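You operate a simulated robot arm through the tools that you are given. There is no shell and no other tool. Be economical: measure what you need, move in short steps, check, and stop when the job is done.

Carry out the task below with a simulated robot arm. There is one attempt and no reset: what you move stays moved.

TASK
The test lamp stays dark: pull the grey module and purge the panel.
Fine: lamp switch off first; grey module into the empty holder; purge on till the ball is up, then off.
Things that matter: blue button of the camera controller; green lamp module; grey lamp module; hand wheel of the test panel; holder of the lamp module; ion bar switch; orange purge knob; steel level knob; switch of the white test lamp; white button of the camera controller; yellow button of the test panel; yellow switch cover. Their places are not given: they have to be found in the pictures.

The check looks at the end state, three seconds after you hand in, the way a careful person would. Anything else that was tipped, shoved, dropped, spilled or broken makes it a failure.

THE ROBOT
A 6-joint arm with a two-finger parallel gripper, fixed in place. Base frame: the origin is at the foot of the arm, x ahead of it, y to its left, z up; the work surface is at about z = 0.85. Lengths are in m, angles in degrees, forces in N, time in s.
With the tool pointing down near the work surface it reaches from about 0.36 to 0.82 m from the base axis. Its first joint turns from -166.0 to 166.0 degrees. Payload 3.91 kg.
The TCP is the grasp point between the finger pads, 0.03 m short of the fingertips. In the tool frame z runs along the fingers and y along their closing line. Largest opening 0.11 m; finger width 0.02, thickness 0.01; the body of the gripper, 0.048 by 0.112 m, starts 0.055 m behind the TCP.
Orientation is that of the tool frame in the base frame, as a unit quaternion [x, y, z, w]. With the fingers straight down and closing along the base's y, the tool's x points along the base's -x, its y along +y and its z along -z.

THE INTERFACE
- The arm moves only by the tool send_rows. Its argument "targets" is a list of rows, each an object of numbers (a shift or turn left out is 0, a gripper value left out holds the last): "tx", "ty", "tz": the shift along the base's x, y, z in units of 30 mm (1.0 is 30 mm); "wx", "wy", "wz": the turn, a rotation vector about the base's x, y, z in units of 5 degrees (1.0 is 5 degrees); "hand": the closure in counts, from 0 (fully open) to 255 (shut). In form: [{"tx": .., "ty": .., "tz": .., "wx": .., "wy": .., "wz": .., "hand": ..}, ...]. A call has 1 to 12 rows; each row shifts and turns the commanded pose from where the row before left it. A call with a number of a shift or a turn outside -1 to 1 is refused whole. Each row takes 0.2 s and may step no farther than 0.05 m and 8.6 degrees from the row before; otherwise, or with a gripper value out of range, the whole call is refused. Where a pose cannot be reached the arm comes as near as it can. A force on the tool above 40 N (or 10 N above the force at the start of the call, whichever is more), or a blocked arm, ends the call early, and 0.2 s more pass. The fingers move at their own pace (about 0.045 m/s each) and stop on an object; they squeeze with about 37 N. The grip force told is the motor's: it shows also when the fingers shut on nothing. Time passes only in rows, and 0.2 s behind the last, so rows that do not move let the fingers close. The reply holds the time, the measured pose of the TCP, the force on the tool along the base axes, the opening and the grip force, in the units named above and with some noise, with the torque about the TCP (base axes, N m) and any sound that the robot's microphone picked up.
- Cameras (640 x 400 px; columns grow to the right, rows downward): "scene" is fixed at [0.2193, -0.6483, 1.5713]; the picture's right is [1.00, -0.02, 0.00], its down [-0.01, -0.39, -0.92] and it looks along [0.02, 0.92, -0.39] (base axes); focal length 353 px, centre (320, 200). "wrist" rides on the gripper at [0.077, 0.007, -0.115] in the tool frame; the picture's right is [-0.09, 1.00, 0.00], its down [-0.80, -0.07, -0.59] and it looks along [-0.59, -0.05, 0.80] (tool axes); focal length 270 px, centre (320, 200).
- camera(camera): a new picture of that camera. It takes no simulated time.
- slide_trunk(by): slides the trunk up (or, below 0, down) by that many m; the arm rides with it, the base frame stays. It gives what a move gives, with no picture.
- locate(camera, pixels): there is no depth. For up to 12 entries [column, row, z] of the newest picture of that camera ("zoom" is the newest enlarged one), the place [x, y] in the base frame at which the ray of that pixel passes the height z, good to about 0.002 m. It takes no simulated time.
- close_up(camera, box): a new picture of the part [left, top, right, bottom] of that camera's present view, enlarged. It takes no simulated time.
- hand_in(): hands the job in; it is judged then, once.

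Work in short steps. Measure before you move; look again where a grasp or a placing could have gone wrong, and mend it. You have 80 turns and 38 pictures in all, those below and enlarged ones among them. Open the gripper and draw the arm clear of the work before you hand the job in, unless the task says otherwise; then end with one line.

The tools are called after "Call:" as a command line: name --argument value ..., lists and objects as JSON in quotes. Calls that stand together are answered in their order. send_rows: Moves the arm, as the interface text tells. Its arguments: {"type":"object","properties":{"targets":{"type":"array","items":{"type":"object","properties":{"tx":{"type":"number"},"ty":{"type":"number"},"tz":{"type":"number"},"wx":{"type":"number"},"wy":{"type":"number"},"wz":{"type":"number"},"hand":{"type":"number"}}}}},"required":["targets"]} The other tools are called the same way: slide_trunk (by) slides the trunk up or down; camera (camera) takes a picture; locate (camera, pixels) gives the place at which the rays of pixels pass given heights; close_up (camera, box) takes an enlarged picture of a part of a camera's view; hand_in () hands the job in.

At the start:

```text
clock: 0.0
eef_pos: [0.3, 0.2921, 1.3424]
orientation: [-0.001, 1.0, 0.0, 0.001]
contact_force: [0.1, 0.7, 0.0]
moment: [0.03, -0.04, -0.01]
width: 0.11
grip_force: 0.0
trunk travel left (down, up): [-0.55, 0.06]
```

scene: 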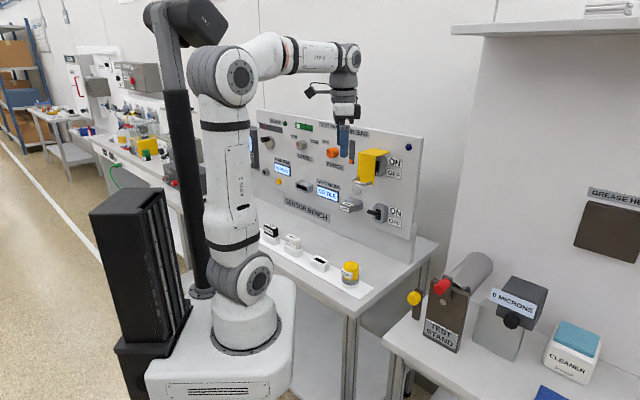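
wrist: 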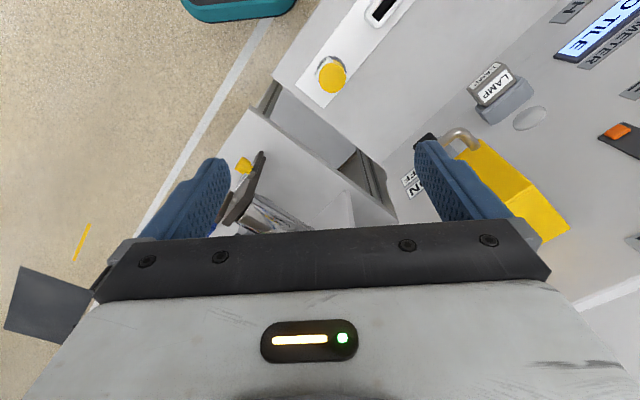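

The scene shows the panel around columns 250-420, rows 110-260. I enlarge it to identify the controls.

Call:
close_up --camera "scene" --box '[245, 100, 345, 200]'

Call:
close_up --camera "scene" --box '[330, 130, 430, 250]'

Call:
close_up --camera "scene" --box '[250, 210, 380, 300]'

```text
4.00 times, centred on (295, 150) of scene
```

zoom: 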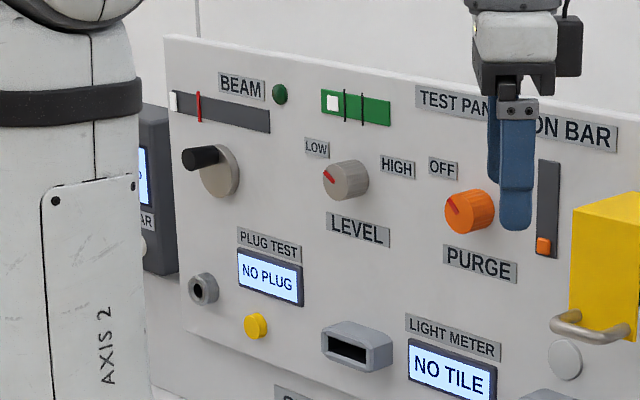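

```text
3.33 times, centred on (380, 190) of scene
```

zoom: 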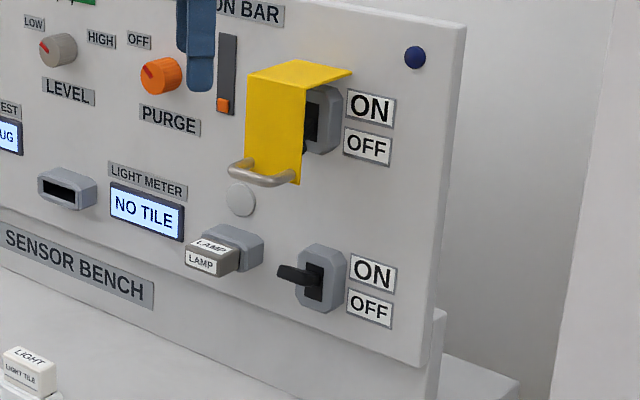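

```text
4.44 times, centred on (315, 255) of scene
```

zoom: 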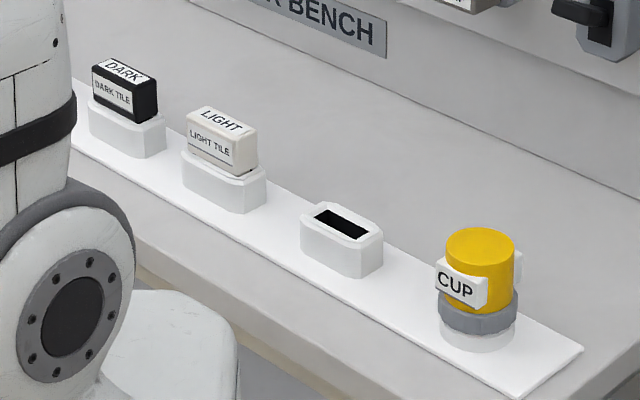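

The lower toggle is beside the LAMP module; the covered one is under "ION BAR". I locate bench points in the last zoom (holder, strip, panel foot line) and panel points in the scene.

Call:
locate --camera "zoom" --pixels '[[342, 262, 0.85], [342, 222, 0.88], [342, 222, 0.9], [583, 350, 0.85], [515, 398, 0.85], [478, 350, 0.85], [225, 210, 0.85], [128, 155, 0.85], [200, 5, 0.85], [630, 198, 0.85], [640, 200, 0.9]]'

Call:
camera --camera "scene"

```text
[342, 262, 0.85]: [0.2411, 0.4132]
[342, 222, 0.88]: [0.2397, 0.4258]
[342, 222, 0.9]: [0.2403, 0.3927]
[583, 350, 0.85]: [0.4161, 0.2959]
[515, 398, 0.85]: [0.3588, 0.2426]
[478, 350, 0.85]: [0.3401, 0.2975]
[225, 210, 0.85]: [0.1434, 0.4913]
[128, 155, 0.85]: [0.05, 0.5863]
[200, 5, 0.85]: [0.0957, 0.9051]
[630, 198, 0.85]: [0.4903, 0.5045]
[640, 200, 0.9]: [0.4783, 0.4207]
```

```text
32 pictures are left
```

scene: 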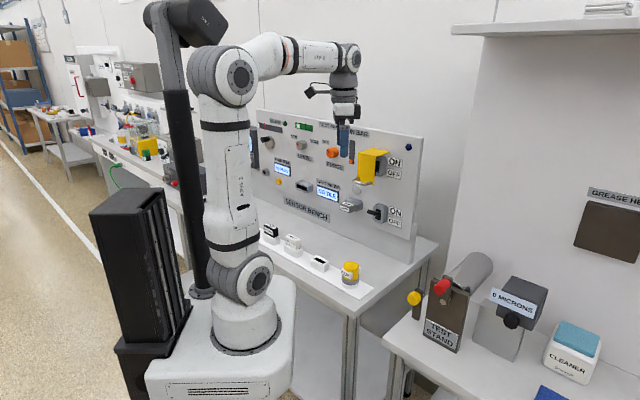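

The bench strip runs along a=(0.707,-0.707), so the panel faces (-0.707,-0.707); the lamp module is near (0.36,0.57,1.03). I yaw the tool by 45° while moving in front of the panel, to view it with the wrist.

Call:
send_rows --targets '[{"tx": -0.2, "ty": 0.62, "tz": -0.3, "wz": 1, "hand": 0}, {"tx": -0.2, "ty": 0.62, "tz": -0.3, "wz": 1}, {"tx": -0.2, "ty": 0.62, "tz": -0.3, "wz": 1}, {"tx": -0.2, "ty": 0.62, "tz": -0.3, "wz": 1}, {"tx": -0.2, "ty": 0.62, "tz": -0.3, "wz": 1}, {"tx": -0.2, "ty": 0.62, "tz": -0.3, "wz": 1}, {"tx": -0.2, "ty": 0.62, "tz": -0.3, "wz": 1}, {"tx": -0.2, "ty": 0.62, "tz": -0.3, "wz": 1}, {"tx": -0.2, "ty": 0.62, "tz": -0.3, "wz": 1}]'

Call:
camera --camera "wrist"

```text
clock: 2.0
eef_pos: [0.2462, 0.462, 1.2627]
orientation: [-0.384, 0.923, 0.0, 0.0]
contact_force: [-0.5, -0.5, -0.7]
moment: [-0.03, 0.0, 0.04]
width: 0.1101
grip_force: 0.1
trunk travel left (down, up): [-0.55, 0.06]
```

```text
31 pictures are left
```

wrist: 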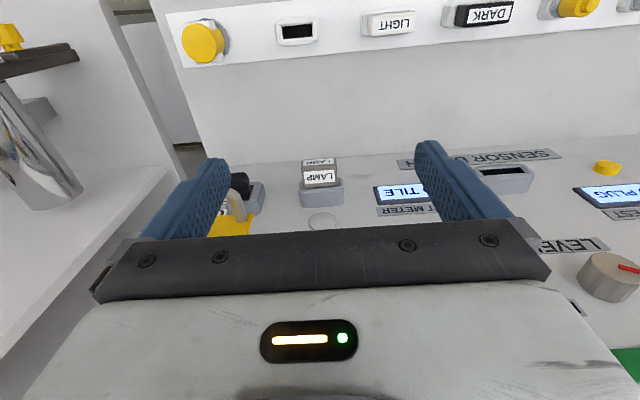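

The module is centred at column 320. I pitch the tool up 90° about a, in two calls, so that it faces the panel.

Call:
send_rows --targets '[{"wx": 0.7071, "wy": -0.7071}, {"wx": 0.7071, "wy": -0.7071}, {"wx": 0.7071, "wy": -0.7071}, {"wx": 0.7071, "wy": -0.7071}, {"wx": 0.7071, "wy": -0.7071}, {"wx": 0.7071, "wy": -0.7071}, {"wx": 0.7071, "wy": -0.7071}, {"wx": 0.7071, "wy": -0.7071}, {"wx": 0.7071, "wy": -0.7071}]'

Call:
send_rows --targets '[{"wx": 0.7071, "wy": -0.7071}, {"wx": 0.7071, "wy": -0.7071}, {"wx": 0.7071, "wy": -0.7071}, {"wx": 0.7071, "wy": -0.7071}, {"wx": 0.7071, "wy": -0.7071}, {"wx": 0.7071, "wy": -0.7071}, {"wx": 0.7071, "wy": -0.7071}, {"wx": 0.7071, "wy": -0.7071}, {"wx": 0.7071, "wy": -0.7071}]'

Call:
camera --camera "wrist"

Call:
close_up --camera "scene" --box '[310, 130, 430, 230]'

```text
clock: 4.0
eef_pos: [0.2459, 0.4603, 1.2617]
orientation: [-0.353, 0.853, 0.146, 0.354]
contact_force: [-0.2, 0.7, -0.3]
moment: [0.0, 0.01, -0.02]
width: 0.1099
grip_force: 0.0
trunk travel left (down, up): [-0.55, 0.06]
```

```text
clock: 6.0
eef_pos: [0.2454, 0.4586, 1.2625]
orientation: [-0.271, 0.652, 0.272, 0.654]
contact_force: [-0.1, 0.1, 0.7]
moment: [0.02, 0.0, 0.01]
width: 0.1102
grip_force: 0.1
trunk travel left (down, up): [-0.55, 0.06]
```

```text
30 pictures are left
```

wrist: 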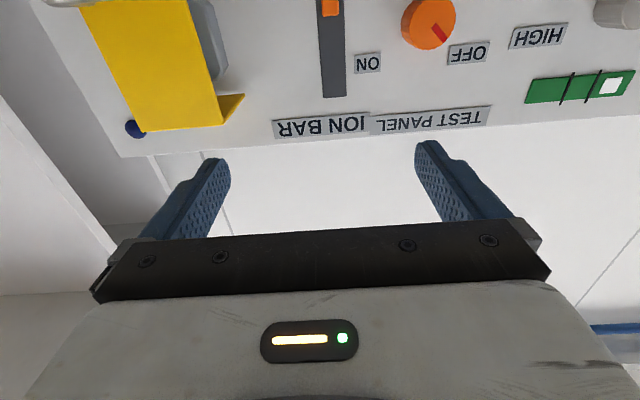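

```text
4.00 times, centred on (370, 180) of scene
```

zoom: 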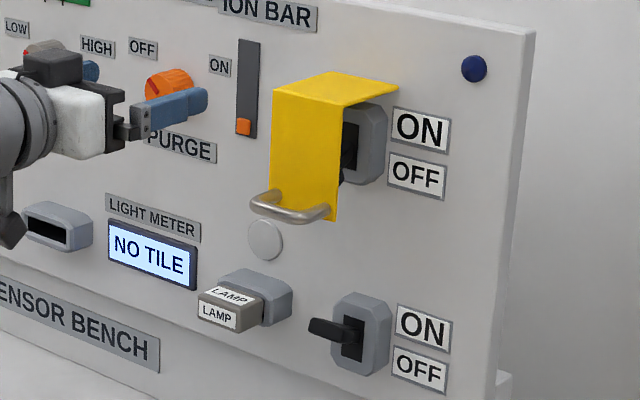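

The purge knob has OFF upper-left and ON upper-right; the float tube is beside it. I lower to z≈1.08 to look at the toggle and module straight on.

Call:
send_rows --targets '[{"tz": -0.9}, {"tz": -0.9}, {"tz": -0.9}, {"tz": -0.9}, {"tz": -0.9}, {"tz": -0.9}, {"tz": -0.7}]'

Call:
camera --camera "wrist"

Call:
camera --camera "scene"

```text
clock: 7.6
eef_pos: [0.2406, 0.4753, 1.1029]
orientation: [-0.272, 0.653, 0.266, 0.655]
contact_force: [0.4, 0.3, 0.1]
moment: [-0.05, -0.03, 0.01]
width: 0.1101
grip_force: 0.1
out of reach, approached as far as the arm can: row 6, 7
trunk travel left (down, up): [-0.55, 0.06]
```

```text
28 pictures are left
```

wrist: 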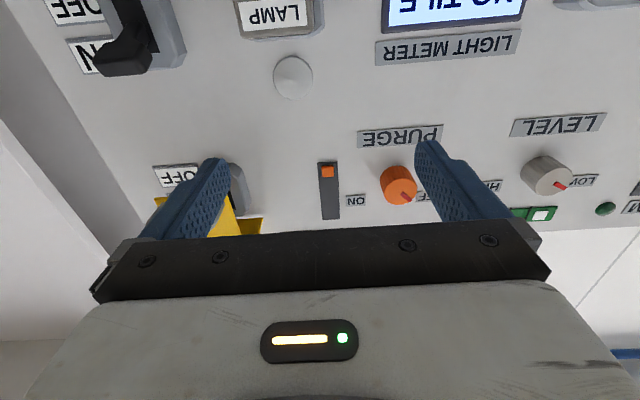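

```text
27 pictures are left
```

scene: 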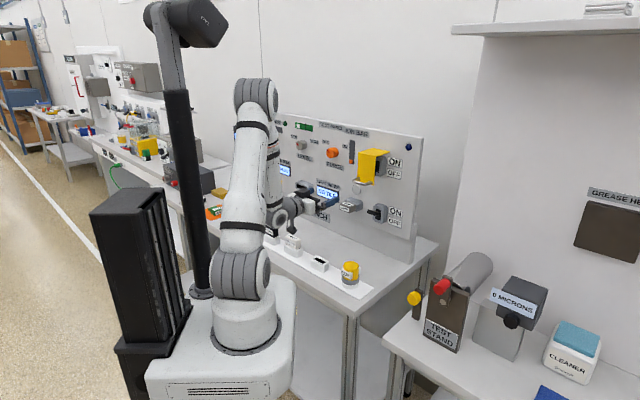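

The arm is folded at its limit here; lever tip is at about (125,62), pointing to ON (up). I raise the tool again and slide the trunk down 0.15 m to get a more comfortable reach.

Call:
send_rows --targets '[{"tz": 1}, {"tz": 1}, {"tz": 1}, {"tz": 1}, {"tz": 1}, {"tz": 1}]'

Call:
slide_trunk --by -0.15

```text
clock: 9.0
eef_pos: [0.2406, 0.476, 1.281]
orientation: [-0.27, 0.652, 0.271, 0.654]
contact_force: [-0.1, -0.4, 0.6]
moment: [0.01, -0.01, -0.03]
width: 0.1099
grip_force: 0.1
trunk travel left (down, up): [-0.55, 0.06]
```

```text
clock: 10.8
eef_pos: [0.2401, 0.4761, 1.1302]
orientation: [-0.27, 0.653, 0.27, 0.653]
contact_force: [0.0, -0.6, 0.4]
moment: [0.01, 0.02, -0.02]
width: 0.1102
grip_force: 0.1
trunk travel left (down, up): [-0.4, 0.21]
```

I shift along the panel to s≈-0.02, in front of the lower toggle, and look.

Call:
send_rows --targets '[{"tx": 0.757, "ty": -0.63, "tz": -0.27}, {"tx": 0.757, "ty": -0.63, "tz": -0.27}, {"tx": 0.757, "ty": -0.63, "tz": -0.27}, {"tx": 0.757, "ty": -0.63, "tz": -0.27}, {"tx": 0.757, "ty": -0.63, "tz": -0.27}]'

Call:
camera --camera "wrist"

```text
clock: 11.9
eef_pos: [0.3546, 0.3817, 1.0897]
orientation: [-0.269, 0.654, 0.269, 0.654]
contact_force: [0.2, -0.8, 0.1]
moment: [0.01, 0.02, -0.03]
width: 0.1097
grip_force: 0.0
trunk travel left (down, up): [-0.4, 0.21]
```

```text
26 pictures are left
```

wrist: 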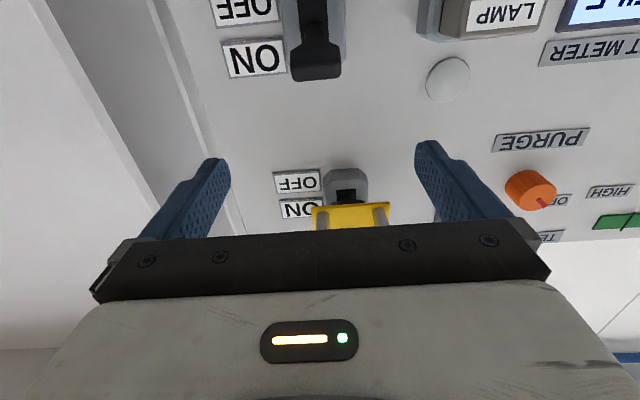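

Lever tip triangulates to s≈-0.020, t≈0.62, z≈1.05, tilted up (ON). I shut the fingers and advance to above the lever (TCP t≈0.61, z≈1.09).

Call:
send_rows --targets '[{"hand": 255}, {}, {}, {}, {}, {}, {"tx": 0.6, "ty": 0.6}, {"tx": 0.6, "ty": 0.6}, {"tx": 0.5, "ty": 0.5}, {"tx": 0.4, "ty": 0.4}]'

Call:
close_up --camera "scene" --box '[330, 140, 430, 240]'

```text
clock: 14.2
eef_pos: [0.4056, 0.4548, 1.093]
orientation: [-0.267, 0.655, 0.267, 0.655]
contact_force: [-0.5, 0.0, 0.8]
moment: [0.01, 0.04, 0.02]
width: 0.0002
grip_force: 36.8
out of reach, approached as far as the arm can: row 7, 8, 10
trunk travel left (down, up): [-0.4, 0.21]
```

```text
4.00 times, centred on (380, 190) of scene
```

zoom: 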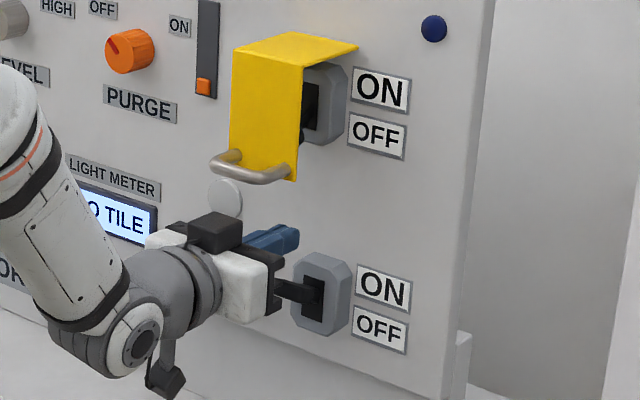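

TCP is at s=-0.035, t=0.608; it drifted sideways. I correct by +0.015 along a and check.

Call:
send_rows --targets '[{"tx": 0.18, "ty": -0.18}, {"tx": 0.17, "ty": -0.17}]'

```text
clock: 14.8
eef_pos: [0.4033, 0.4521, 1.093]
orientation: [-0.268, 0.654, 0.268, 0.654]
contact_force: [-0.7, 0.0, 0.3]
moment: [0.03, -0.03, 0.0]
width: 0.0002
grip_force: 37.2
out of reach, approached as far as the arm can: row 1, 2
trunk travel left (down, up): [-0.4, 0.21]
```

The sideways shift is not being reached here though there is no contact. I back off a little, shift sideways, and see whether it tracks.

Call:
send_rows --targets '[{"tx": -0.5, "ty": -0.5}, {"tx": -0.4, "ty": -0.4}, {"tx": 0.2, "ty": -0.2}, {"tx": 0.2, "ty": -0.2}]'

```text
clock: 15.8
eef_pos: [0.3808, 0.4183, 1.096]
orientation: [-0.269, 0.654, 0.269, 0.654]
contact_force: [0.3, 0.5, -0.6]
moment: [-0.01, -0.02, -0.02]
width: 0.0002
grip_force: 37.1
out of reach, approached as far as the arm can: row 4
trunk travel left (down, up): [-0.4, 0.21]
```

The limit looks like a wrist-angle one (tool yaw vs arm pan). For the toggle I yaw the tool by -10°, which is harmless for pushing, then re-measure.

Call:
send_rows --targets '[{"wz": -1}, {"wz": -1}, {}]'

```text
clock: 16.6
eef_pos: [0.3803, 0.4191, 1.0967]
orientation: [-0.212, 0.673, 0.212, 0.676]
contact_force: [0.4, 0.3, 0.8]
moment: [0.03, 0.01, 0.0]
width: 0.0
grip_force: 36.8
trunk travel left (down, up): [-0.4, 0.21]
```

Tracking is fine now. I advance to TCP s≈-0.023, t≈0.607, z≈1.088, just above the lever.

Call:
send_rows --targets '[{"tx": 0.4, "ty": 0.33, "tz": -0.09}, {"tx": 0.4, "ty": 0.33, "tz": -0.09}, {"tx": 0.29, "ty": 0.23, "tz": -0.09}]'

Call:
close_up --camera "scene" --box '[350, 170, 410, 230]'

Call:
camera --camera "wrist"

```text
clock: 17.4
eef_pos: [0.4132, 0.4459, 1.0866]
orientation: [-0.212, 0.674, 0.213, 0.675]
contact_force: [0.0, -1.1, 0.0]
moment: [0.01, -0.02, -0.02]
width: 0.0
grip_force: 37.7
trunk travel left (down, up): [-0.4, 0.21]
```

```text
6.67 times, centred on (380, 200) of scene
```

zoom: 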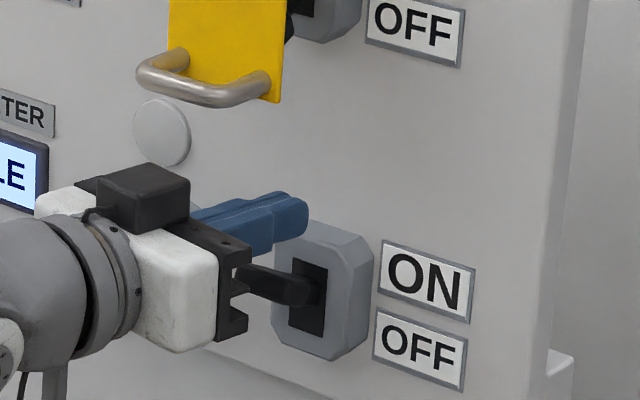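

```text
23 pictures are left
```

wrist: 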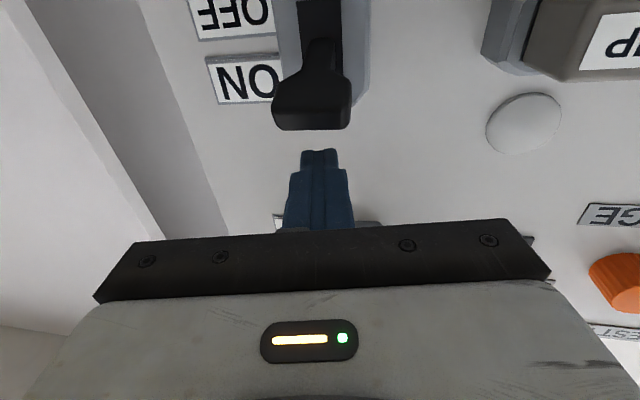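

Fingers (col 318) are aligned above the lever (col 312). I press downward in small steps.

Call:
send_rows --targets '[{"tz": -0.25}, {"tz": -0.25}, {"tz": -0.25}, {"tz": -0.25}, {"tz": -0.25}, {"tz": -0.25}, {"tz": -0.25}, {"tz": -0.25}]'

Call:
close_up --camera "scene" --box '[350, 170, 410, 230]'

```text
clock: 18.8
eef_pos: [0.4094, 0.441, 1.0473]
orientation: [-0.212, 0.674, 0.212, 0.675]
contact_force: [-23.0, -25.2, 4.9]
moment: [-0.19, 0.19, 0.36]
width: 0.0
grip_force: 37.7
trunk travel left (down, up): [-0.4, 0.21]
stopped in row 6: the force on the tool passed its limit at 42 N (the readings are from after the stop); the commanded pose is now the measured one
```

```text
6.67 times, centred on (380, 200) of scene
```

zoom: 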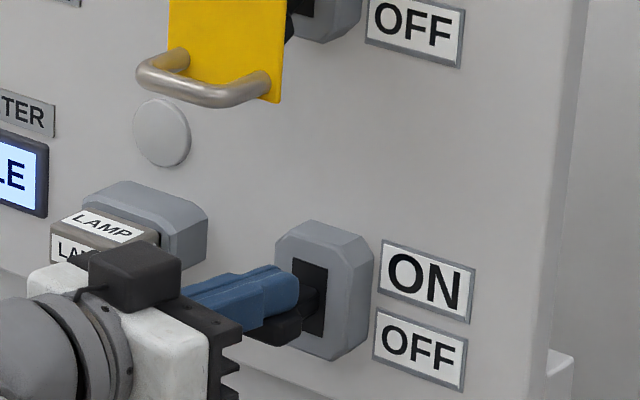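

The force is along -n (fingertips against the lever root/housing). The lever is already partly down; I back out 7 mm and go on pressing.

Call:
send_rows --targets '[{"tx": -0.17, "ty": -0.17}, {"tz": -0.2}, {"tz": -0.2}, {"tz": -0.2}, {"tz": -0.2}, {"tz": -0.2}]'

Call:
close_up --camera "scene" --box '[350, 170, 410, 230]'

```text
clock: 20.1
eef_pos: [0.4093, 0.44, 1.0307]
orientation: [-0.206, 0.665, 0.218, 0.684]
contact_force: [-8.7, -7.6, 17.6]
moment: [0.35, -0.24, -0.22]
width: 0.0
grip_force: 37.7
trunk travel left (down, up): [-0.4, 0.21]
stopped in row 6: the force on the tool passed its limit at 49 N (the readings are from after the stop); the commanded pose is now the measured one
```

```text
6.67 times, centred on (380, 200) of scene
```

zoom: 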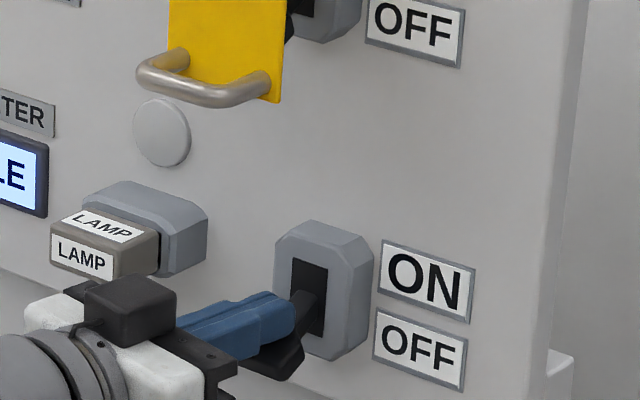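

The lever now points down to OFF. I lift slightly and back away to check.

Call:
send_rows --targets '[{"tz": 0.3}, {"tx": -0.6, "ty": -0.6, "tz": 0.2}, {"tx": -0.7, "ty": -0.7, "tz": 0.2}, {"tx": -0.7, "ty": -0.7}, {"hand": 0}]'

Call:
close_up --camera "scene" --box '[320, 150, 410, 230]'

```text
clock: 21.2
eef_pos: [0.3509, 0.3833, 1.0484]
orientation: [-0.208, 0.669, 0.215, 0.68]
contact_force: [0.4, -0.1, 0.4]
moment: [0.0, 0.0, 0.02]
width: 0.0327
grip_force: 0.1
trunk travel left (down, up): [-0.4, 0.21]
```

```text
5.00 times, centred on (365, 190) of scene
```

zoom: 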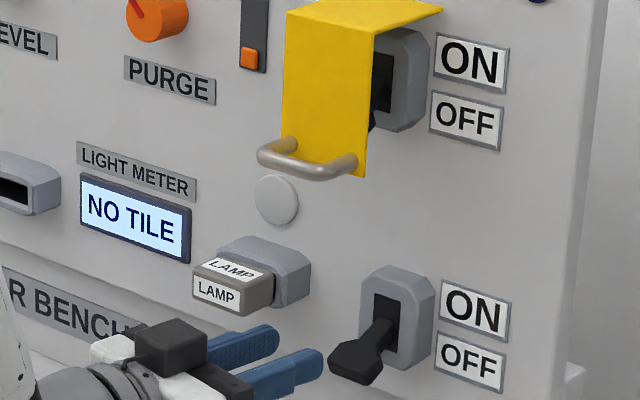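

The lamp switch is OFF and untouched neighbours look fine. Now I restore the yaw and go in front of the grey LAMP module (s≈-0.138, z≈1.033).

Call:
send_rows --targets '[{"tx": -0.6, "ty": 0.74, "tz": -0.1, "hand": 0}, {"tx": -0.6, "ty": 0.74, "tz": -0.1, "wz": 0.6}, {"tx": -0.6, "ty": 0.74, "tz": -0.1, "wz": 0.7}, {"tx": -0.65, "ty": 0.75, "tz": -0.1, "wz": 0.7}, {"wx": -0.148, "wy": 0.148}, {}]'

Call:
camera --camera "wrist"

```text
clock: 22.6
eef_pos: [0.2768, 0.4701, 1.0361]
orientation: [-0.268, 0.654, 0.271, 0.653]
contact_force: [0.4, 0.6, -0.3]
moment: [0.02, 0.04, 0.0]
width: 0.1099
grip_force: 0.0
trunk travel left (down, up): [-0.4, 0.21]
```

```text
19 pictures are left
```

wrist: 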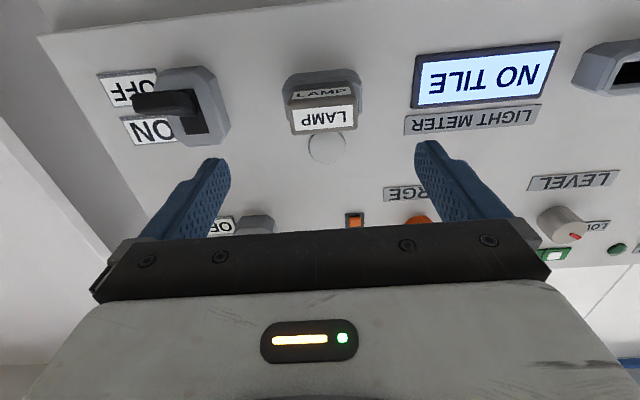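

Module front face centre (323,117) triangulates to s≈-0.140, t≈0.605, z≈1.028, with the socket face at t≈0.645. I advance to TCP t≈0.59 and refine before gripping.

Call:
send_rows --targets '[{"tx": 0.45, "ty": 0.5, "tz": -0.14}, {"tx": 0.45, "ty": 0.5, "tz": -0.13}, {"tx": 0.45, "ty": 0.5}, {}]'

Call:
close_up --camera "wrist" --box '[200, 0, 440, 150]'

```text
clock: 23.6
eef_pos: [0.3185, 0.5144, 1.0271]
orientation: [-0.267, 0.654, 0.27, 0.654]
contact_force: [-0.6, 0.6, 0.3]
moment: [0.04, 0.02, 0.03]
width: 0.1103
grip_force: 0.0
trunk travel left (down, up): [-0.4, 0.21]
```

```text
2.67 times, centred on (320, 75) of wrist
```

zoom: 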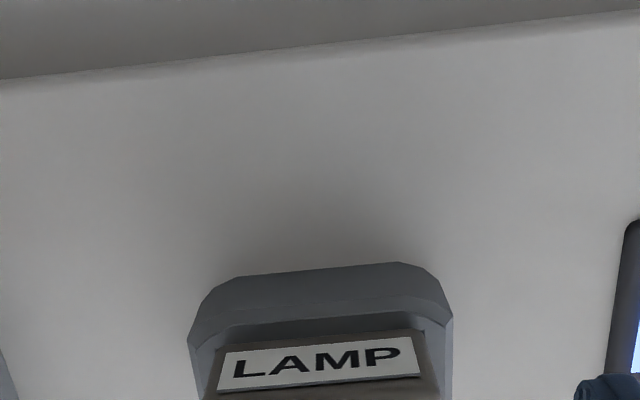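

Module is centred at column 320, matching the finger centre. I advance 20 mm and close the fingers.

Call:
send_rows --targets '[{"tx": 0.24, "ty": 0.24}, {"tx": 0.24, "ty": 0.24}, {"hand": 255}, {}, {}, {}, {}]'

Call:
close_up --camera "scene" --box '[320, 170, 400, 230]'

Call:
camera --camera "wrist"

```text
clock: 25.2
eef_pos: [0.3327, 0.5304, 1.0279]
orientation: [-0.269, 0.654, 0.272, 0.653]
contact_force: [1.1, 0.8, 0.9]
moment: [-0.04, -0.02, 0.01]
width: 0.0512
grip_force: 37.4
trunk travel left (down, up): [-0.4, 0.21]
```

```text
6.67 times, centred on (360, 200) of scene
```

zoom: 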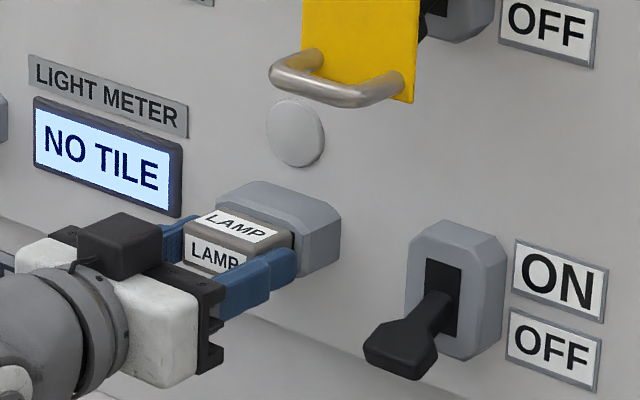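

```text
16 pictures are left
```

wrist: 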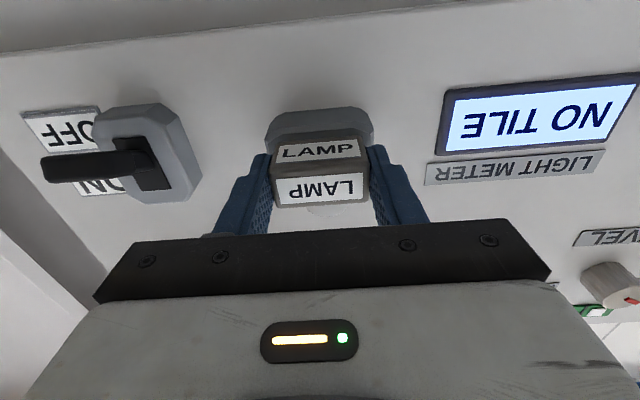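

Gripped at 51 mm. I pull straight out along -n slowly.

Call:
send_rows --targets '[{"tx": -0.15, "ty": -0.15}, {"tx": -0.15, "ty": -0.15}, {"tx": -0.2, "ty": -0.2}, {"tx": -0.25, "ty": -0.25}, {"tx": -0.3, "ty": -0.3}, {"tx": -0.3, "ty": -0.3}, {"tx": -0.3, "ty": -0.3}, {"tx": -0.3, "ty": -0.3}]'

Call:
camera --camera "wrist"

```text
clock: 27.1
eef_pos: [0.2737, 0.4708, 1.0288]
orientation: [-0.269, 0.654, 0.273, 0.653]
contact_force: [0.2, 0.0, 0.3]
moment: [0.02, 0.02, -0.01]
width: 0.051
grip_force: 36.9
trunk travel left (down, up): [-0.4, 0.21]
```

```text
15 pictures are left
```

wrist: 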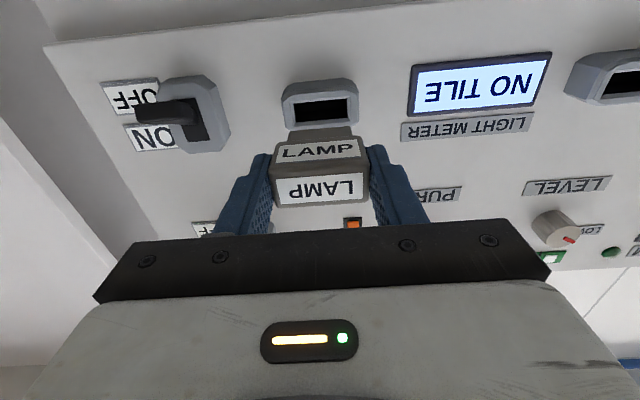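

The module is out cleanly (a thin plug end visible). I now turn the tool back down by 90° while rising to z≈1.12 and moving to t≈0.49.

Call:
send_rows --targets '[{"tz": 0.6}, {"tz": 0.6, "wx": -0.7071, "wy": 0.7071}, {"tz": 0.6, "wx": -0.7071, "wy": 0.7071}, {"tz": 0.6, "wx": -0.7071, "wy": 0.7071}, {"tz": 0.6, "wx": -0.7071, "wy": 0.7071}, {"wx": -0.7071, "wy": 0.7071}, {"wx": -0.7071, "wy": 0.7071}, {"wx": -0.7071, "wy": 0.7071}, {"wx": -0.7071, "wy": 0.7071}, {"wx": -0.7071, "wy": 0.7071}]'

Call:
send_rows --targets '[{"wx": -0.7071, "wy": 0.7071}, {"wx": -0.7071, "wy": 0.7071}, {"wx": -0.7071, "wy": 0.7071}, {"wx": -0.7071, "wy": 0.7071}, {"wx": -0.7071, "wy": 0.7071}, {"wx": -0.7071, "wy": 0.7071, "tx": -0.2, "ty": -0.2}, {"wx": -0.7071, "wy": 0.7071, "tx": -0.3, "ty": -0.3}, {"wx": -0.7071, "wy": 0.7071, "tx": -0.3, "ty": -0.3}, {"wx": -0.7071, "wy": 0.7071}, {}]'

Call:
camera --camera "wrist"

```text
clock: 29.2
eef_pos: [0.2729, 0.4721, 1.1175]
orientation: [-0.352, 0.854, 0.147, 0.353]
contact_force: [-0.7, -0.7, -0.6]
moment: [-0.03, 0.04, -0.01]
width: 0.0515
grip_force: 37.2
trunk travel left (down, up): [-0.4, 0.21]
```

```text
clock: 31.4
eef_pos: [0.2498, 0.4481, 1.1182]
orientation: [-0.381, 0.925, -0.001, 0.0]
contact_force: [0.0, 0.0, -0.2]
moment: [-0.01, -0.01, -0.03]
width: 0.0514
grip_force: 37.2
trunk travel left (down, up): [-0.4, 0.21]
```

```text
14 pictures are left
```

wrist: 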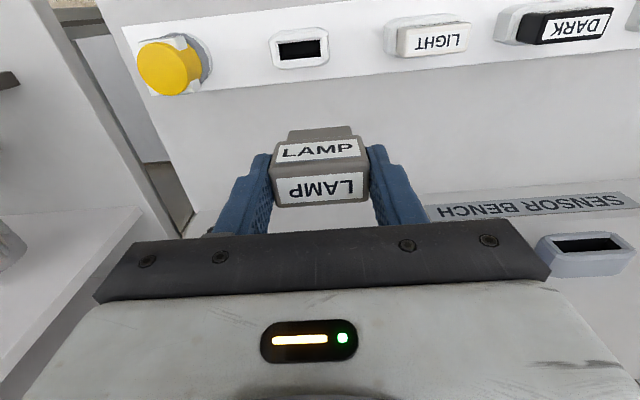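

The empty holder's slot is at (299,49). I locate it at several heights to intersect with the scene ray and find the rim height.

Call:
locate --camera "wrist" --pixels '[[299, 49, 0.87], [299, 49, 0.88], [299, 49, 0.89], [299, 49, 0.9], [278, 51, 0.88], [321, 47, 0.88], [298, 41, 0.88], [300, 58, 0.88], [298, 68, 0.85], [435, 44, 0.88]]'

Call:
close_up --camera "wrist" --box '[250, 0, 350, 80]'

```text
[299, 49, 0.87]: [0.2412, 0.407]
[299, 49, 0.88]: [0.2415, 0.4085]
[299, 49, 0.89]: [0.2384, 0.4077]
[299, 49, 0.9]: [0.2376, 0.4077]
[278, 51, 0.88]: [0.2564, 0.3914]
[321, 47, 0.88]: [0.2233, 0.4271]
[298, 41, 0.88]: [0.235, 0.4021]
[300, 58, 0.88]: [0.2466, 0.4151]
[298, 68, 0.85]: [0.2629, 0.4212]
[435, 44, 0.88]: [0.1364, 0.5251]
```

```text
5.00 times, centred on (300, 40) of wrist
```

zoom: 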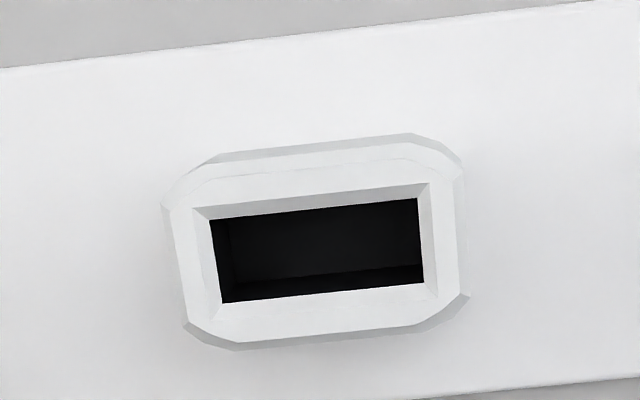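

Slot rim is at z≈0.89. I average several located slot corners in the zoom for a better centre and direction.

Call:
locate --camera "zoom" --pixels '[[195, 208, 0.89], [429, 183, 0.89], [438, 292, 0.89], [206, 316, 0.89], [195, 208, 0.89], [429, 183, 0.89], [438, 292, 0.89], [206, 316, 0.89], [317, 250, 0.89], [317, 250, 0.89]]'

Call:
close_up --camera "wrist" --box '[240, 110, 400, 220]'

```text
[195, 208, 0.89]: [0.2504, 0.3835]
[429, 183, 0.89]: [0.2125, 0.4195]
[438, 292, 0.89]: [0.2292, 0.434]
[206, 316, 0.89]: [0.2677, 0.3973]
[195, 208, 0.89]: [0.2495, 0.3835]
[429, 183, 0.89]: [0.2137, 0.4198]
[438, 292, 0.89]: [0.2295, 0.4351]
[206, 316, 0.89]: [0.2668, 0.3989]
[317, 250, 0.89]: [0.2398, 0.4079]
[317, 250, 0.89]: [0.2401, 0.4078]
```

```text
3.64 times, centred on (320, 165) of wrist
```

zoom: 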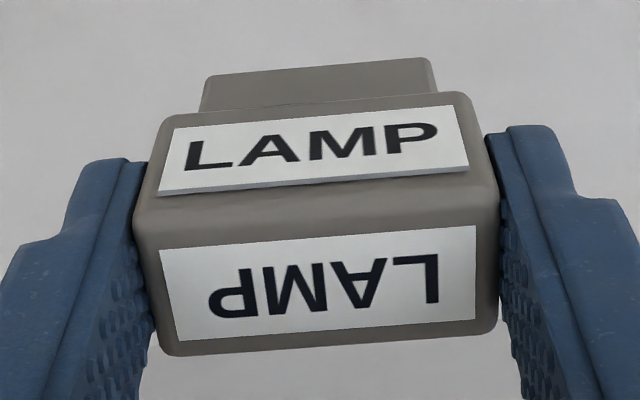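

Slot centre ≈ (0.2400,0.4090), i.e. s=-0.120, t=0.459, rim z≈0.89; the module sits about 5 mm off to the tool's +x in the grip. I move above it and descend to TCP z≈0.97 for a check.

Call:
send_rows --targets '[{"tx": -0.1, "ty": -0.59, "tz": -0.5}, {"tx": -0.11, "ty": -0.59, "tz": -0.5}, {"tz": -0.8}, {"tz": -0.8}, {"tz": -0.8}, {"tz": -0.8}, {"tz": -0.7}, {}]'

Call:
close_up --camera "wrist" --box '[220, 60, 420, 210]'

Call:
close_up --camera "scene" --box '[285, 225, 365, 295]'

```text
clock: 33.2
eef_pos: [0.2451, 0.414, 0.9729]
orientation: [-0.38, 0.925, -0.001, 0.0]
contact_force: [0.5, 0.4, 0.1]
moment: [0.03, 0.01, -0.03]
width: 0.0513
grip_force: 37.5
trunk travel left (down, up): [-0.4, 0.21]
```

```text
2.67 times, centred on (320, 135) of wrist
```

zoom: 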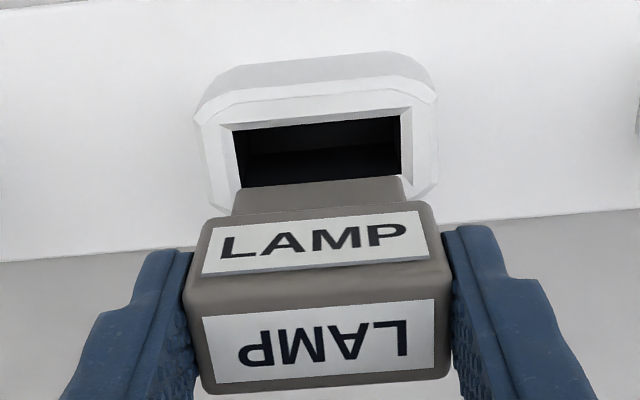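

```text
5.71 times, centred on (325, 260) of scene
```

zoom: 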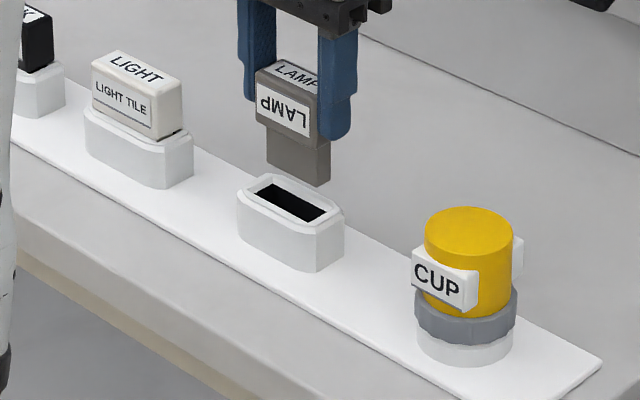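

Plug and slot line up sideways (cols 319.6 vs 318.5); the module needs about 3 mm toward -n. I correct and lower until the plug tip just reaches the rim.

Call:
send_rows --targets '[{"tx": -0.07, "ty": -0.07, "tz": -0.2}, {"tz": -0.3}, {"tz": -0.3}, {"tz": -0.2}, {}]'

Call:
close_up --camera "wrist" --box '[220, 60, 420, 210]'

Call:
close_up --camera "scene" --box '[290, 230, 350, 280]'

```text
clock: 34.5
eef_pos: [0.2401, 0.4103, 0.9415]
orientation: [-0.38, 0.925, -0.002, 0.001]
contact_force: [-9.4, -10.0, 0.2]
moment: [-0.56, 0.54, 0.27]
width: 0.0514
grip_force: 37.7
trunk travel left (down, up): [-0.4, 0.21]
```

```text
2.67 times, centred on (320, 135) of wrist
```

zoom: 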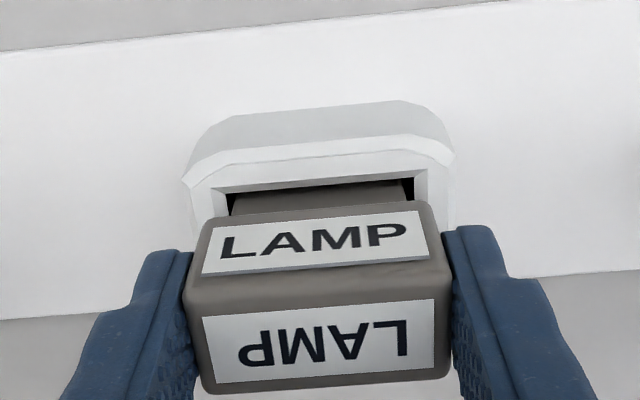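

```text
8.00 times, centred on (320, 255) of scene
```

zoom: 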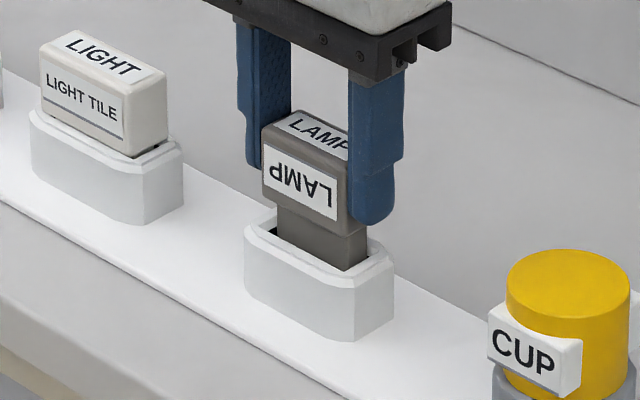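

The plug is entering, but a ~14 N force along -n shows it rubbing the far wall. I shift 3 mm toward -n and check the force.

Call:
send_rows --targets '[{"tx": -0.07, "ty": -0.07}, {}]'

```text
clock: 35.0
eef_pos: [0.2391, 0.4098, 0.9411]
orientation: [-0.38, 0.925, -0.001, 0.002]
contact_force: [0.5, 0.3, 0.0]
moment: [0.01, -0.04, -0.01]
width: 0.0517
grip_force: 37.0
trunk travel left (down, up): [-0.4, 0.21]
```

Force is zero now. I lower in small steps until seated.

Call:
send_rows --targets '[{"tz": -0.15}, {"tz": -0.15}, {"tz": -0.15}, {"tz": -0.15}, {"tz": -0.1}, {}]'

Call:
close_up --camera "scene" --box '[290, 230, 350, 280]'

```text
clock: 36.5
eef_pos: [0.2381, 0.4075, 0.9222]
orientation: [-0.38, 0.925, 0.001, 0.0]
contact_force: [3.1, 1.6, 28.0]
moment: [0.05, -0.08, 0.08]
width: 0.0514
grip_force: 37.1
trunk travel left (down, up): [-0.4, 0.21]
```

```text
8.00 times, centred on (320, 255) of scene
```

zoom: 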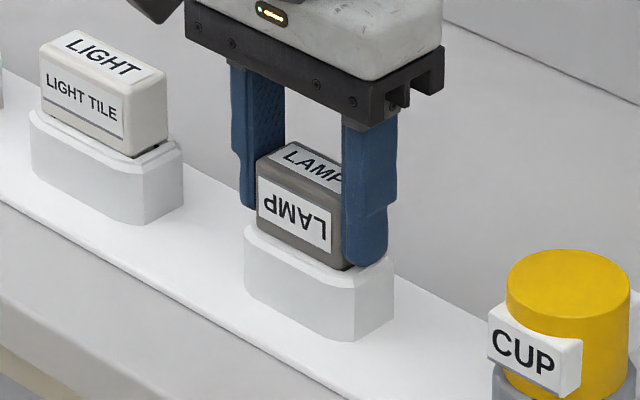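

Seated (28 N upward, body on the rim). I relieve, open, and rise straight up.

Call:
send_rows --targets '[{"tz": 0.05}, {"hand": 0}, {}, {}, {}, {"tz": 0.5}, {"tz": 0.9}, {"tz": 1}, {"tz": 1}, {"tz": 1}, {"tz": 1}]'

Call:
close_up --camera "scene" --box '[270, 215, 360, 295]'

```text
clock: 38.9
eef_pos: [0.2401, 0.4071, 1.0835]
orientation: [-0.38, 0.925, -0.001, 0.0]
contact_force: [0.8, 0.3, -1.0]
moment: [0.06, 0.03, 0.0]
width: 0.1099
grip_force: 0.1
trunk travel left (down, up): [-0.4, 0.21]
```

```text
5.00 times, centred on (315, 255) of scene
```

zoom: 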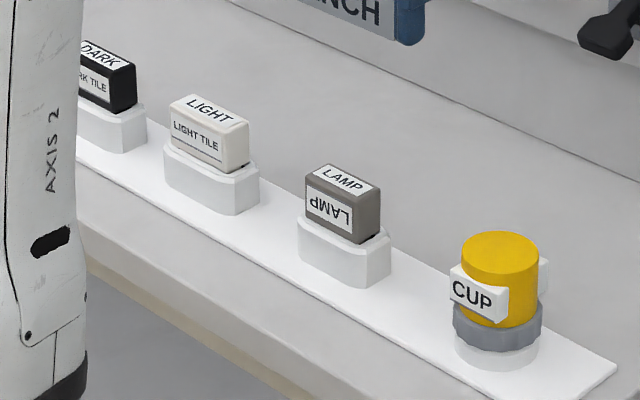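

Module sits well in the holder. Next I rise toward the purge knob (s≈-0.249, z≈1.21) while pitching the tool to horizontal.

Call:
send_rows --targets '[{"tx": -0.041, "ty": 0.302, "tz": 0.235, "wx": 0.7071, "wy": -0.7071, "hand": 80}, {"tx": -0.041, "ty": 0.302, "tz": 0.235, "wx": 0.7071, "wy": -0.7071}, {"tx": -0.041, "ty": 0.302, "tz": 0.235, "wx": 0.7071, "wy": -0.7071}, {"tx": -0.041, "ty": 0.302, "tz": 0.235, "wx": 0.7071, "wy": -0.7071}, {"tx": -0.041, "ty": 0.302, "tz": 0.235, "wx": 0.7071, "wy": -0.7071}, {"tx": -0.041, "ty": 0.302, "tz": 0.235, "wx": 0.7071, "wy": -0.7071}, {"tx": -0.041, "ty": 0.302, "tz": 0.235, "wx": 0.7071, "wy": -0.7071}, {"tx": -0.041, "ty": 0.302, "tz": 0.235, "wx": 0.7071, "wy": -0.7071}, {"tx": -0.041, "ty": 0.302, "tz": 0.235, "wx": 0.7071, "wy": -0.7071}]'

Call:
send_rows --targets '[{"tx": -0.041, "ty": 0.302, "tz": 0.235, "wx": 0.7071, "wy": -0.7071}, {"tx": -0.041, "ty": 0.302, "tz": 0.235, "wx": 0.7071, "wy": -0.7071}, {"tx": -0.041, "ty": 0.302, "tz": 0.235, "wx": 0.7071, "wy": -0.7071}, {"tx": -0.041, "ty": 0.302, "tz": 0.235, "wx": 0.7071, "wy": -0.7071}, {"tx": -0.041, "ty": 0.302, "tz": 0.235, "wx": 0.7071, "wy": -0.7071}, {"tx": -0.041, "ty": 0.302, "tz": 0.235, "wx": 0.7071, "wy": -0.7071}, {"tx": -0.041, "ty": 0.302, "tz": 0.235, "wx": 0.7071, "wy": -0.7071}, {"tx": -0.041, "ty": 0.302, "tz": 0.235, "wx": 0.7071, "wy": -0.7071}, {"tx": -0.041, "ty": 0.302, "tz": 0.235, "wx": 0.7071, "wy": -0.7071}, {}]'

Call:
camera --camera "wrist"

```text
clock: 40.9
eef_pos: [0.2269, 0.4922, 1.146]
orientation: [-0.35, 0.855, 0.146, 0.354]
contact_force: [-0.2, 0.0, -0.6]
moment: [0.02, 0.0, 0.01]
width: 0.0755
grip_force: 0.1
trunk travel left (down, up): [-0.4, 0.21]
```

```text
clock: 43.0
eef_pos: [0.2195, 0.5735, 1.2106]
orientation: [-0.269, 0.653, 0.272, 0.653]
contact_force: [0.8, 0.3, 0.5]
moment: [0.01, 0.02, 0.03]
width: 0.0757
grip_force: 0.1
trunk travel left (down, up): [-0.4, 0.21]
```

```text
5 pictures are left
```

wrist: 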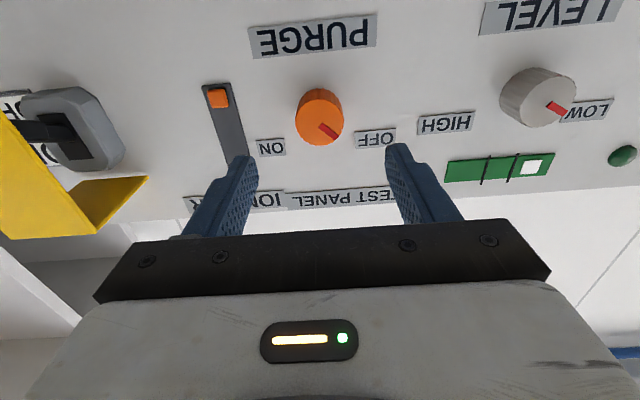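

The purge knob's face is at (321,123) → s≈-0.251, t≈0.65, z≈1.21, pointer at OFF; only 5 pictures remain. I advance 75 mm with the fingers beside it and grip.

Call:
send_rows --targets '[{"tx": 0.4, "ty": 0.42}, {"tx": 0.4, "ty": 0.4}, {"tx": 0.4, "ty": 0.4}, {"tx": 0.3, "ty": 0.3}, {"tx": 0.2, "ty": 0.2}, {}]'

```text
clock: 44.5
eef_pos: [0.2683, 0.623, 1.2096]
orientation: [-0.269, 0.654, 0.272, 0.653]
contact_force: [-0.6, 0.1, 0.1]
moment: [-0.02, -0.01, 0.0]
width: 0.0755
grip_force: 0.0
trunk travel left (down, up): [-0.4, 0.21]
```

No contact; t=0.630. I advance another 5 mm and close.

Call:
send_rows --targets '[{"tx": 0.12, "ty": 0.12}, {"hand": 255}, {}, {}, {}]'

Call:
camera --camera "wrist"

```text
clock: 45.6
eef_pos: [0.272, 0.6271, 1.2107]
orientation: [-0.267, 0.654, 0.272, 0.653]
contact_force: [4.0, -4.7, -1.8]
moment: [-0.06, 0.08, -0.3]
width: 0.0365
grip_force: 45.0
trunk travel left (down, up): [-0.4, 0.21]
```

```text
4 pictures are left
```

wrist: 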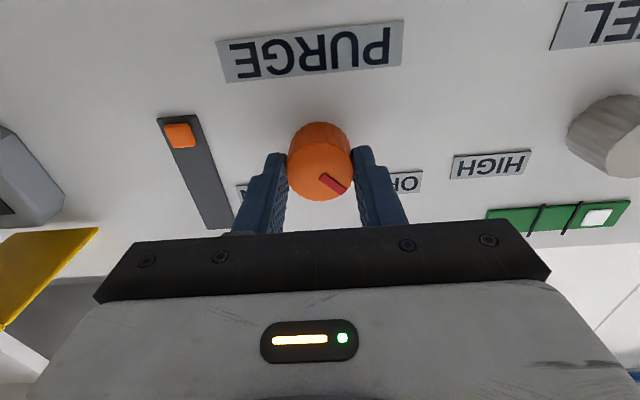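

Knob gripped (36.5 mm), pointer about 60° left of up. I turn clockwise (about +n) by 60° first.

Call:
send_rows --targets '[{"wx": 0.7071, "wy": 0.7071}, {"wx": 0.7071, "wy": 0.7071}, {"wx": 0.7071, "wy": 0.7071}, {"wx": 0.7071, "wy": 0.7071}, {"wx": 0.7071, "wy": 0.7071}, {"wx": 0.7071, "wy": 0.7071}, {"wx": 0.7071, "wy": 0.7071}, {"wx": 0.7071, "wy": 0.7071}, {"wx": 0.7071, "wy": 0.7071}, {"wx": 0.7071, "wy": 0.7071}, {"wx": 0.7071, "wy": 0.7071}, {"wx": 0.7071, "wy": 0.7071}]'

```text
clock: 47.6
eef_pos: [0.2735, 0.626, 1.2102]
orientation: [-0.001, 0.715, 0.484, 0.505]
contact_force: [1.9, -13.3, -3.6]
moment: [0.39, -0.38, -0.43]
width: 0.0367
grip_force: 45.0
out of reach, approached as far as the arm can: row 9
trunk travel left (down, up): [-0.4, 0.21]
stopped in row 9: the force on the tool passed its limit at 58 N (the readings are from after the stop); the commanded pose is now the measured one
```

Reached about 40° and then an arm limit stopped it. I ratchet: open the fingers in place and rotate the tool back counter-clockwise by 60°.

Call:
send_rows --targets '[{"hand": 80}, {}, {}, {"wx": -0.7071, "wy": -0.7071}, {"wx": -0.7071, "wy": -0.7071}, {"wx": -0.7071, "wy": -0.7071}, {"wx": -0.7071, "wy": -0.7071}, {"wx": -0.7071, "wy": -0.7071}, {"wx": -0.7071, "wy": -0.7071}, {"wx": -0.7071, "wy": -0.7071}, {"wx": -0.7071, "wy": -0.7071}, {"wx": -0.7071, "wy": -0.7071}]'

Call:
send_rows --targets '[{"wx": -0.7071, "wy": -0.7071}, {"wx": -0.7071, "wy": -0.7071}, {"wx": -0.7071, "wy": -0.7071}, {"wx": -0.7071, "wy": -0.7071}, {"wx": -0.7071, "wy": -0.7071}, {"wx": -0.7071, "wy": -0.7071}]'

```text
clock: 50.2
eef_pos: [0.2708, 0.6306, 1.2107]
orientation: [-0.271, 0.655, 0.253, 0.658]
contact_force: [-0.2, 0.0, 0.0]
moment: [0.01, 0.03, 0.01]
width: 0.0756
grip_force: 0.2
trunk travel left (down, up): [-0.4, 0.21]
```

```text
clock: 51.6
eef_pos: [0.27, 0.6302, 1.2102]
orientation: [-0.429, 0.558, 0.075, 0.706]
contact_force: [0.1, -0.2, 0.1]
moment: [0.01, 0.0, 0.0]
width: 0.0755
grip_force: 0.1
trunk travel left (down, up): [-0.4, 0.21]
```

I recentre on the knob (0.272, 0.627), fix the small yaw, regrip and turn clockwise again by 60°.

Call:
send_rows --targets '[{"tx": 0.07, "ty": -0.1, "wz": 0.28}, {"hand": 255}, {}, {}, {}]'

Call:
send_rows --targets '[{"wx": 0.7071, "wy": 0.7071}, {"wx": 0.7071, "wy": 0.7071}, {"wx": 0.7071, "wy": 0.7071}, {"wx": 0.7071, "wy": 0.7071}, {"wx": 0.7071, "wy": 0.7071}, {"wx": 0.7071, "wy": 0.7071}, {"wx": 0.7071, "wy": 0.7071}, {"wx": 0.7071, "wy": 0.7071}]'

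Call:
camera --camera "wrist"

```text
clock: 52.9
eef_pos: [0.2737, 0.6274, 1.2106]
orientation: [-0.436, 0.553, 0.084, 0.705]
contact_force: [-1.1, 1.2, 0.5]
moment: [-0.05, 0.08, 0.62]
width: 0.0376
grip_force: 45.2
trunk travel left (down, up): [-0.4, 0.21]
```

```text
clock: 54.6
eef_pos: [0.2746, 0.6265, 1.2113]
orientation: [-0.218, 0.67, 0.32, 0.634]
contact_force: [-1.0, 1.9, 6.5]
moment: [1.05, -1.05, 0.35]
width: 0.0375
grip_force: 44.7
trunk travel left (down, up): [-0.4, 0.21]
```

```text
3 pictures are left
```

wrist: 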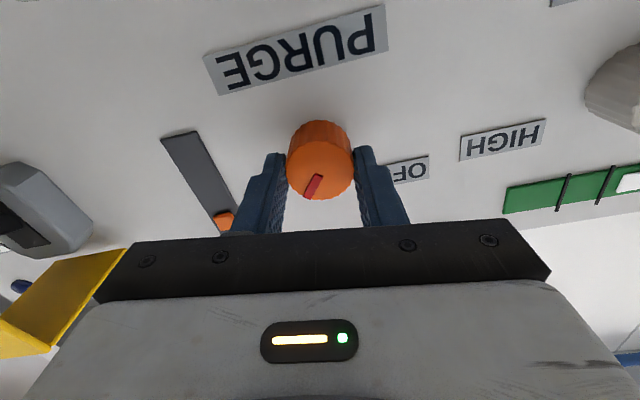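

The ball has risen to the top of the tube (orange at ~(224,220)), pointer toward ON. I wait a second and then turn the knob counter-clockwise back.

Call:
send_rows --targets '[{}, {}, {}, {}, {}]'

Call:
send_rows --targets '[{"wx": -0.7071, "wy": -0.7071}, {"wx": -0.7071, "wy": -0.7071}, {"wx": -0.7071, "wy": -0.7071}, {"wx": -0.7071, "wy": -0.7071}, {"wx": -0.7071, "wy": -0.7071}, {"wx": -0.7071, "wy": -0.7071}, {"wx": -0.7071, "wy": -0.7071}, {"wx": -0.7071, "wy": -0.7071}, {"wx": -0.7071, "wy": -0.7071}, {"wx": -0.7071, "wy": -0.7071}]'

```text
clock: 55.9
eef_pos: [0.2734, 0.6273, 1.2111]
orientation: [-0.217, 0.67, 0.319, 0.634]
contact_force: [-1.0, 2.4, 8.6]
moment: [0.1, -0.08, 0.56]
width: 0.0372
grip_force: 44.8
trunk travel left (down, up): [-0.4, 0.21]
```

```text
clock: 58.0
eef_pos: [0.2731, 0.6259, 1.2108]
orientation: [-0.483, 0.512, 0.022, 0.71]
contact_force: [2.3, 20.1, 19.6]
moment: [0.11, -0.12, 0.72]
width: 0.0375
grip_force: 45.0
trunk travel left (down, up): [-0.4, 0.21]
```

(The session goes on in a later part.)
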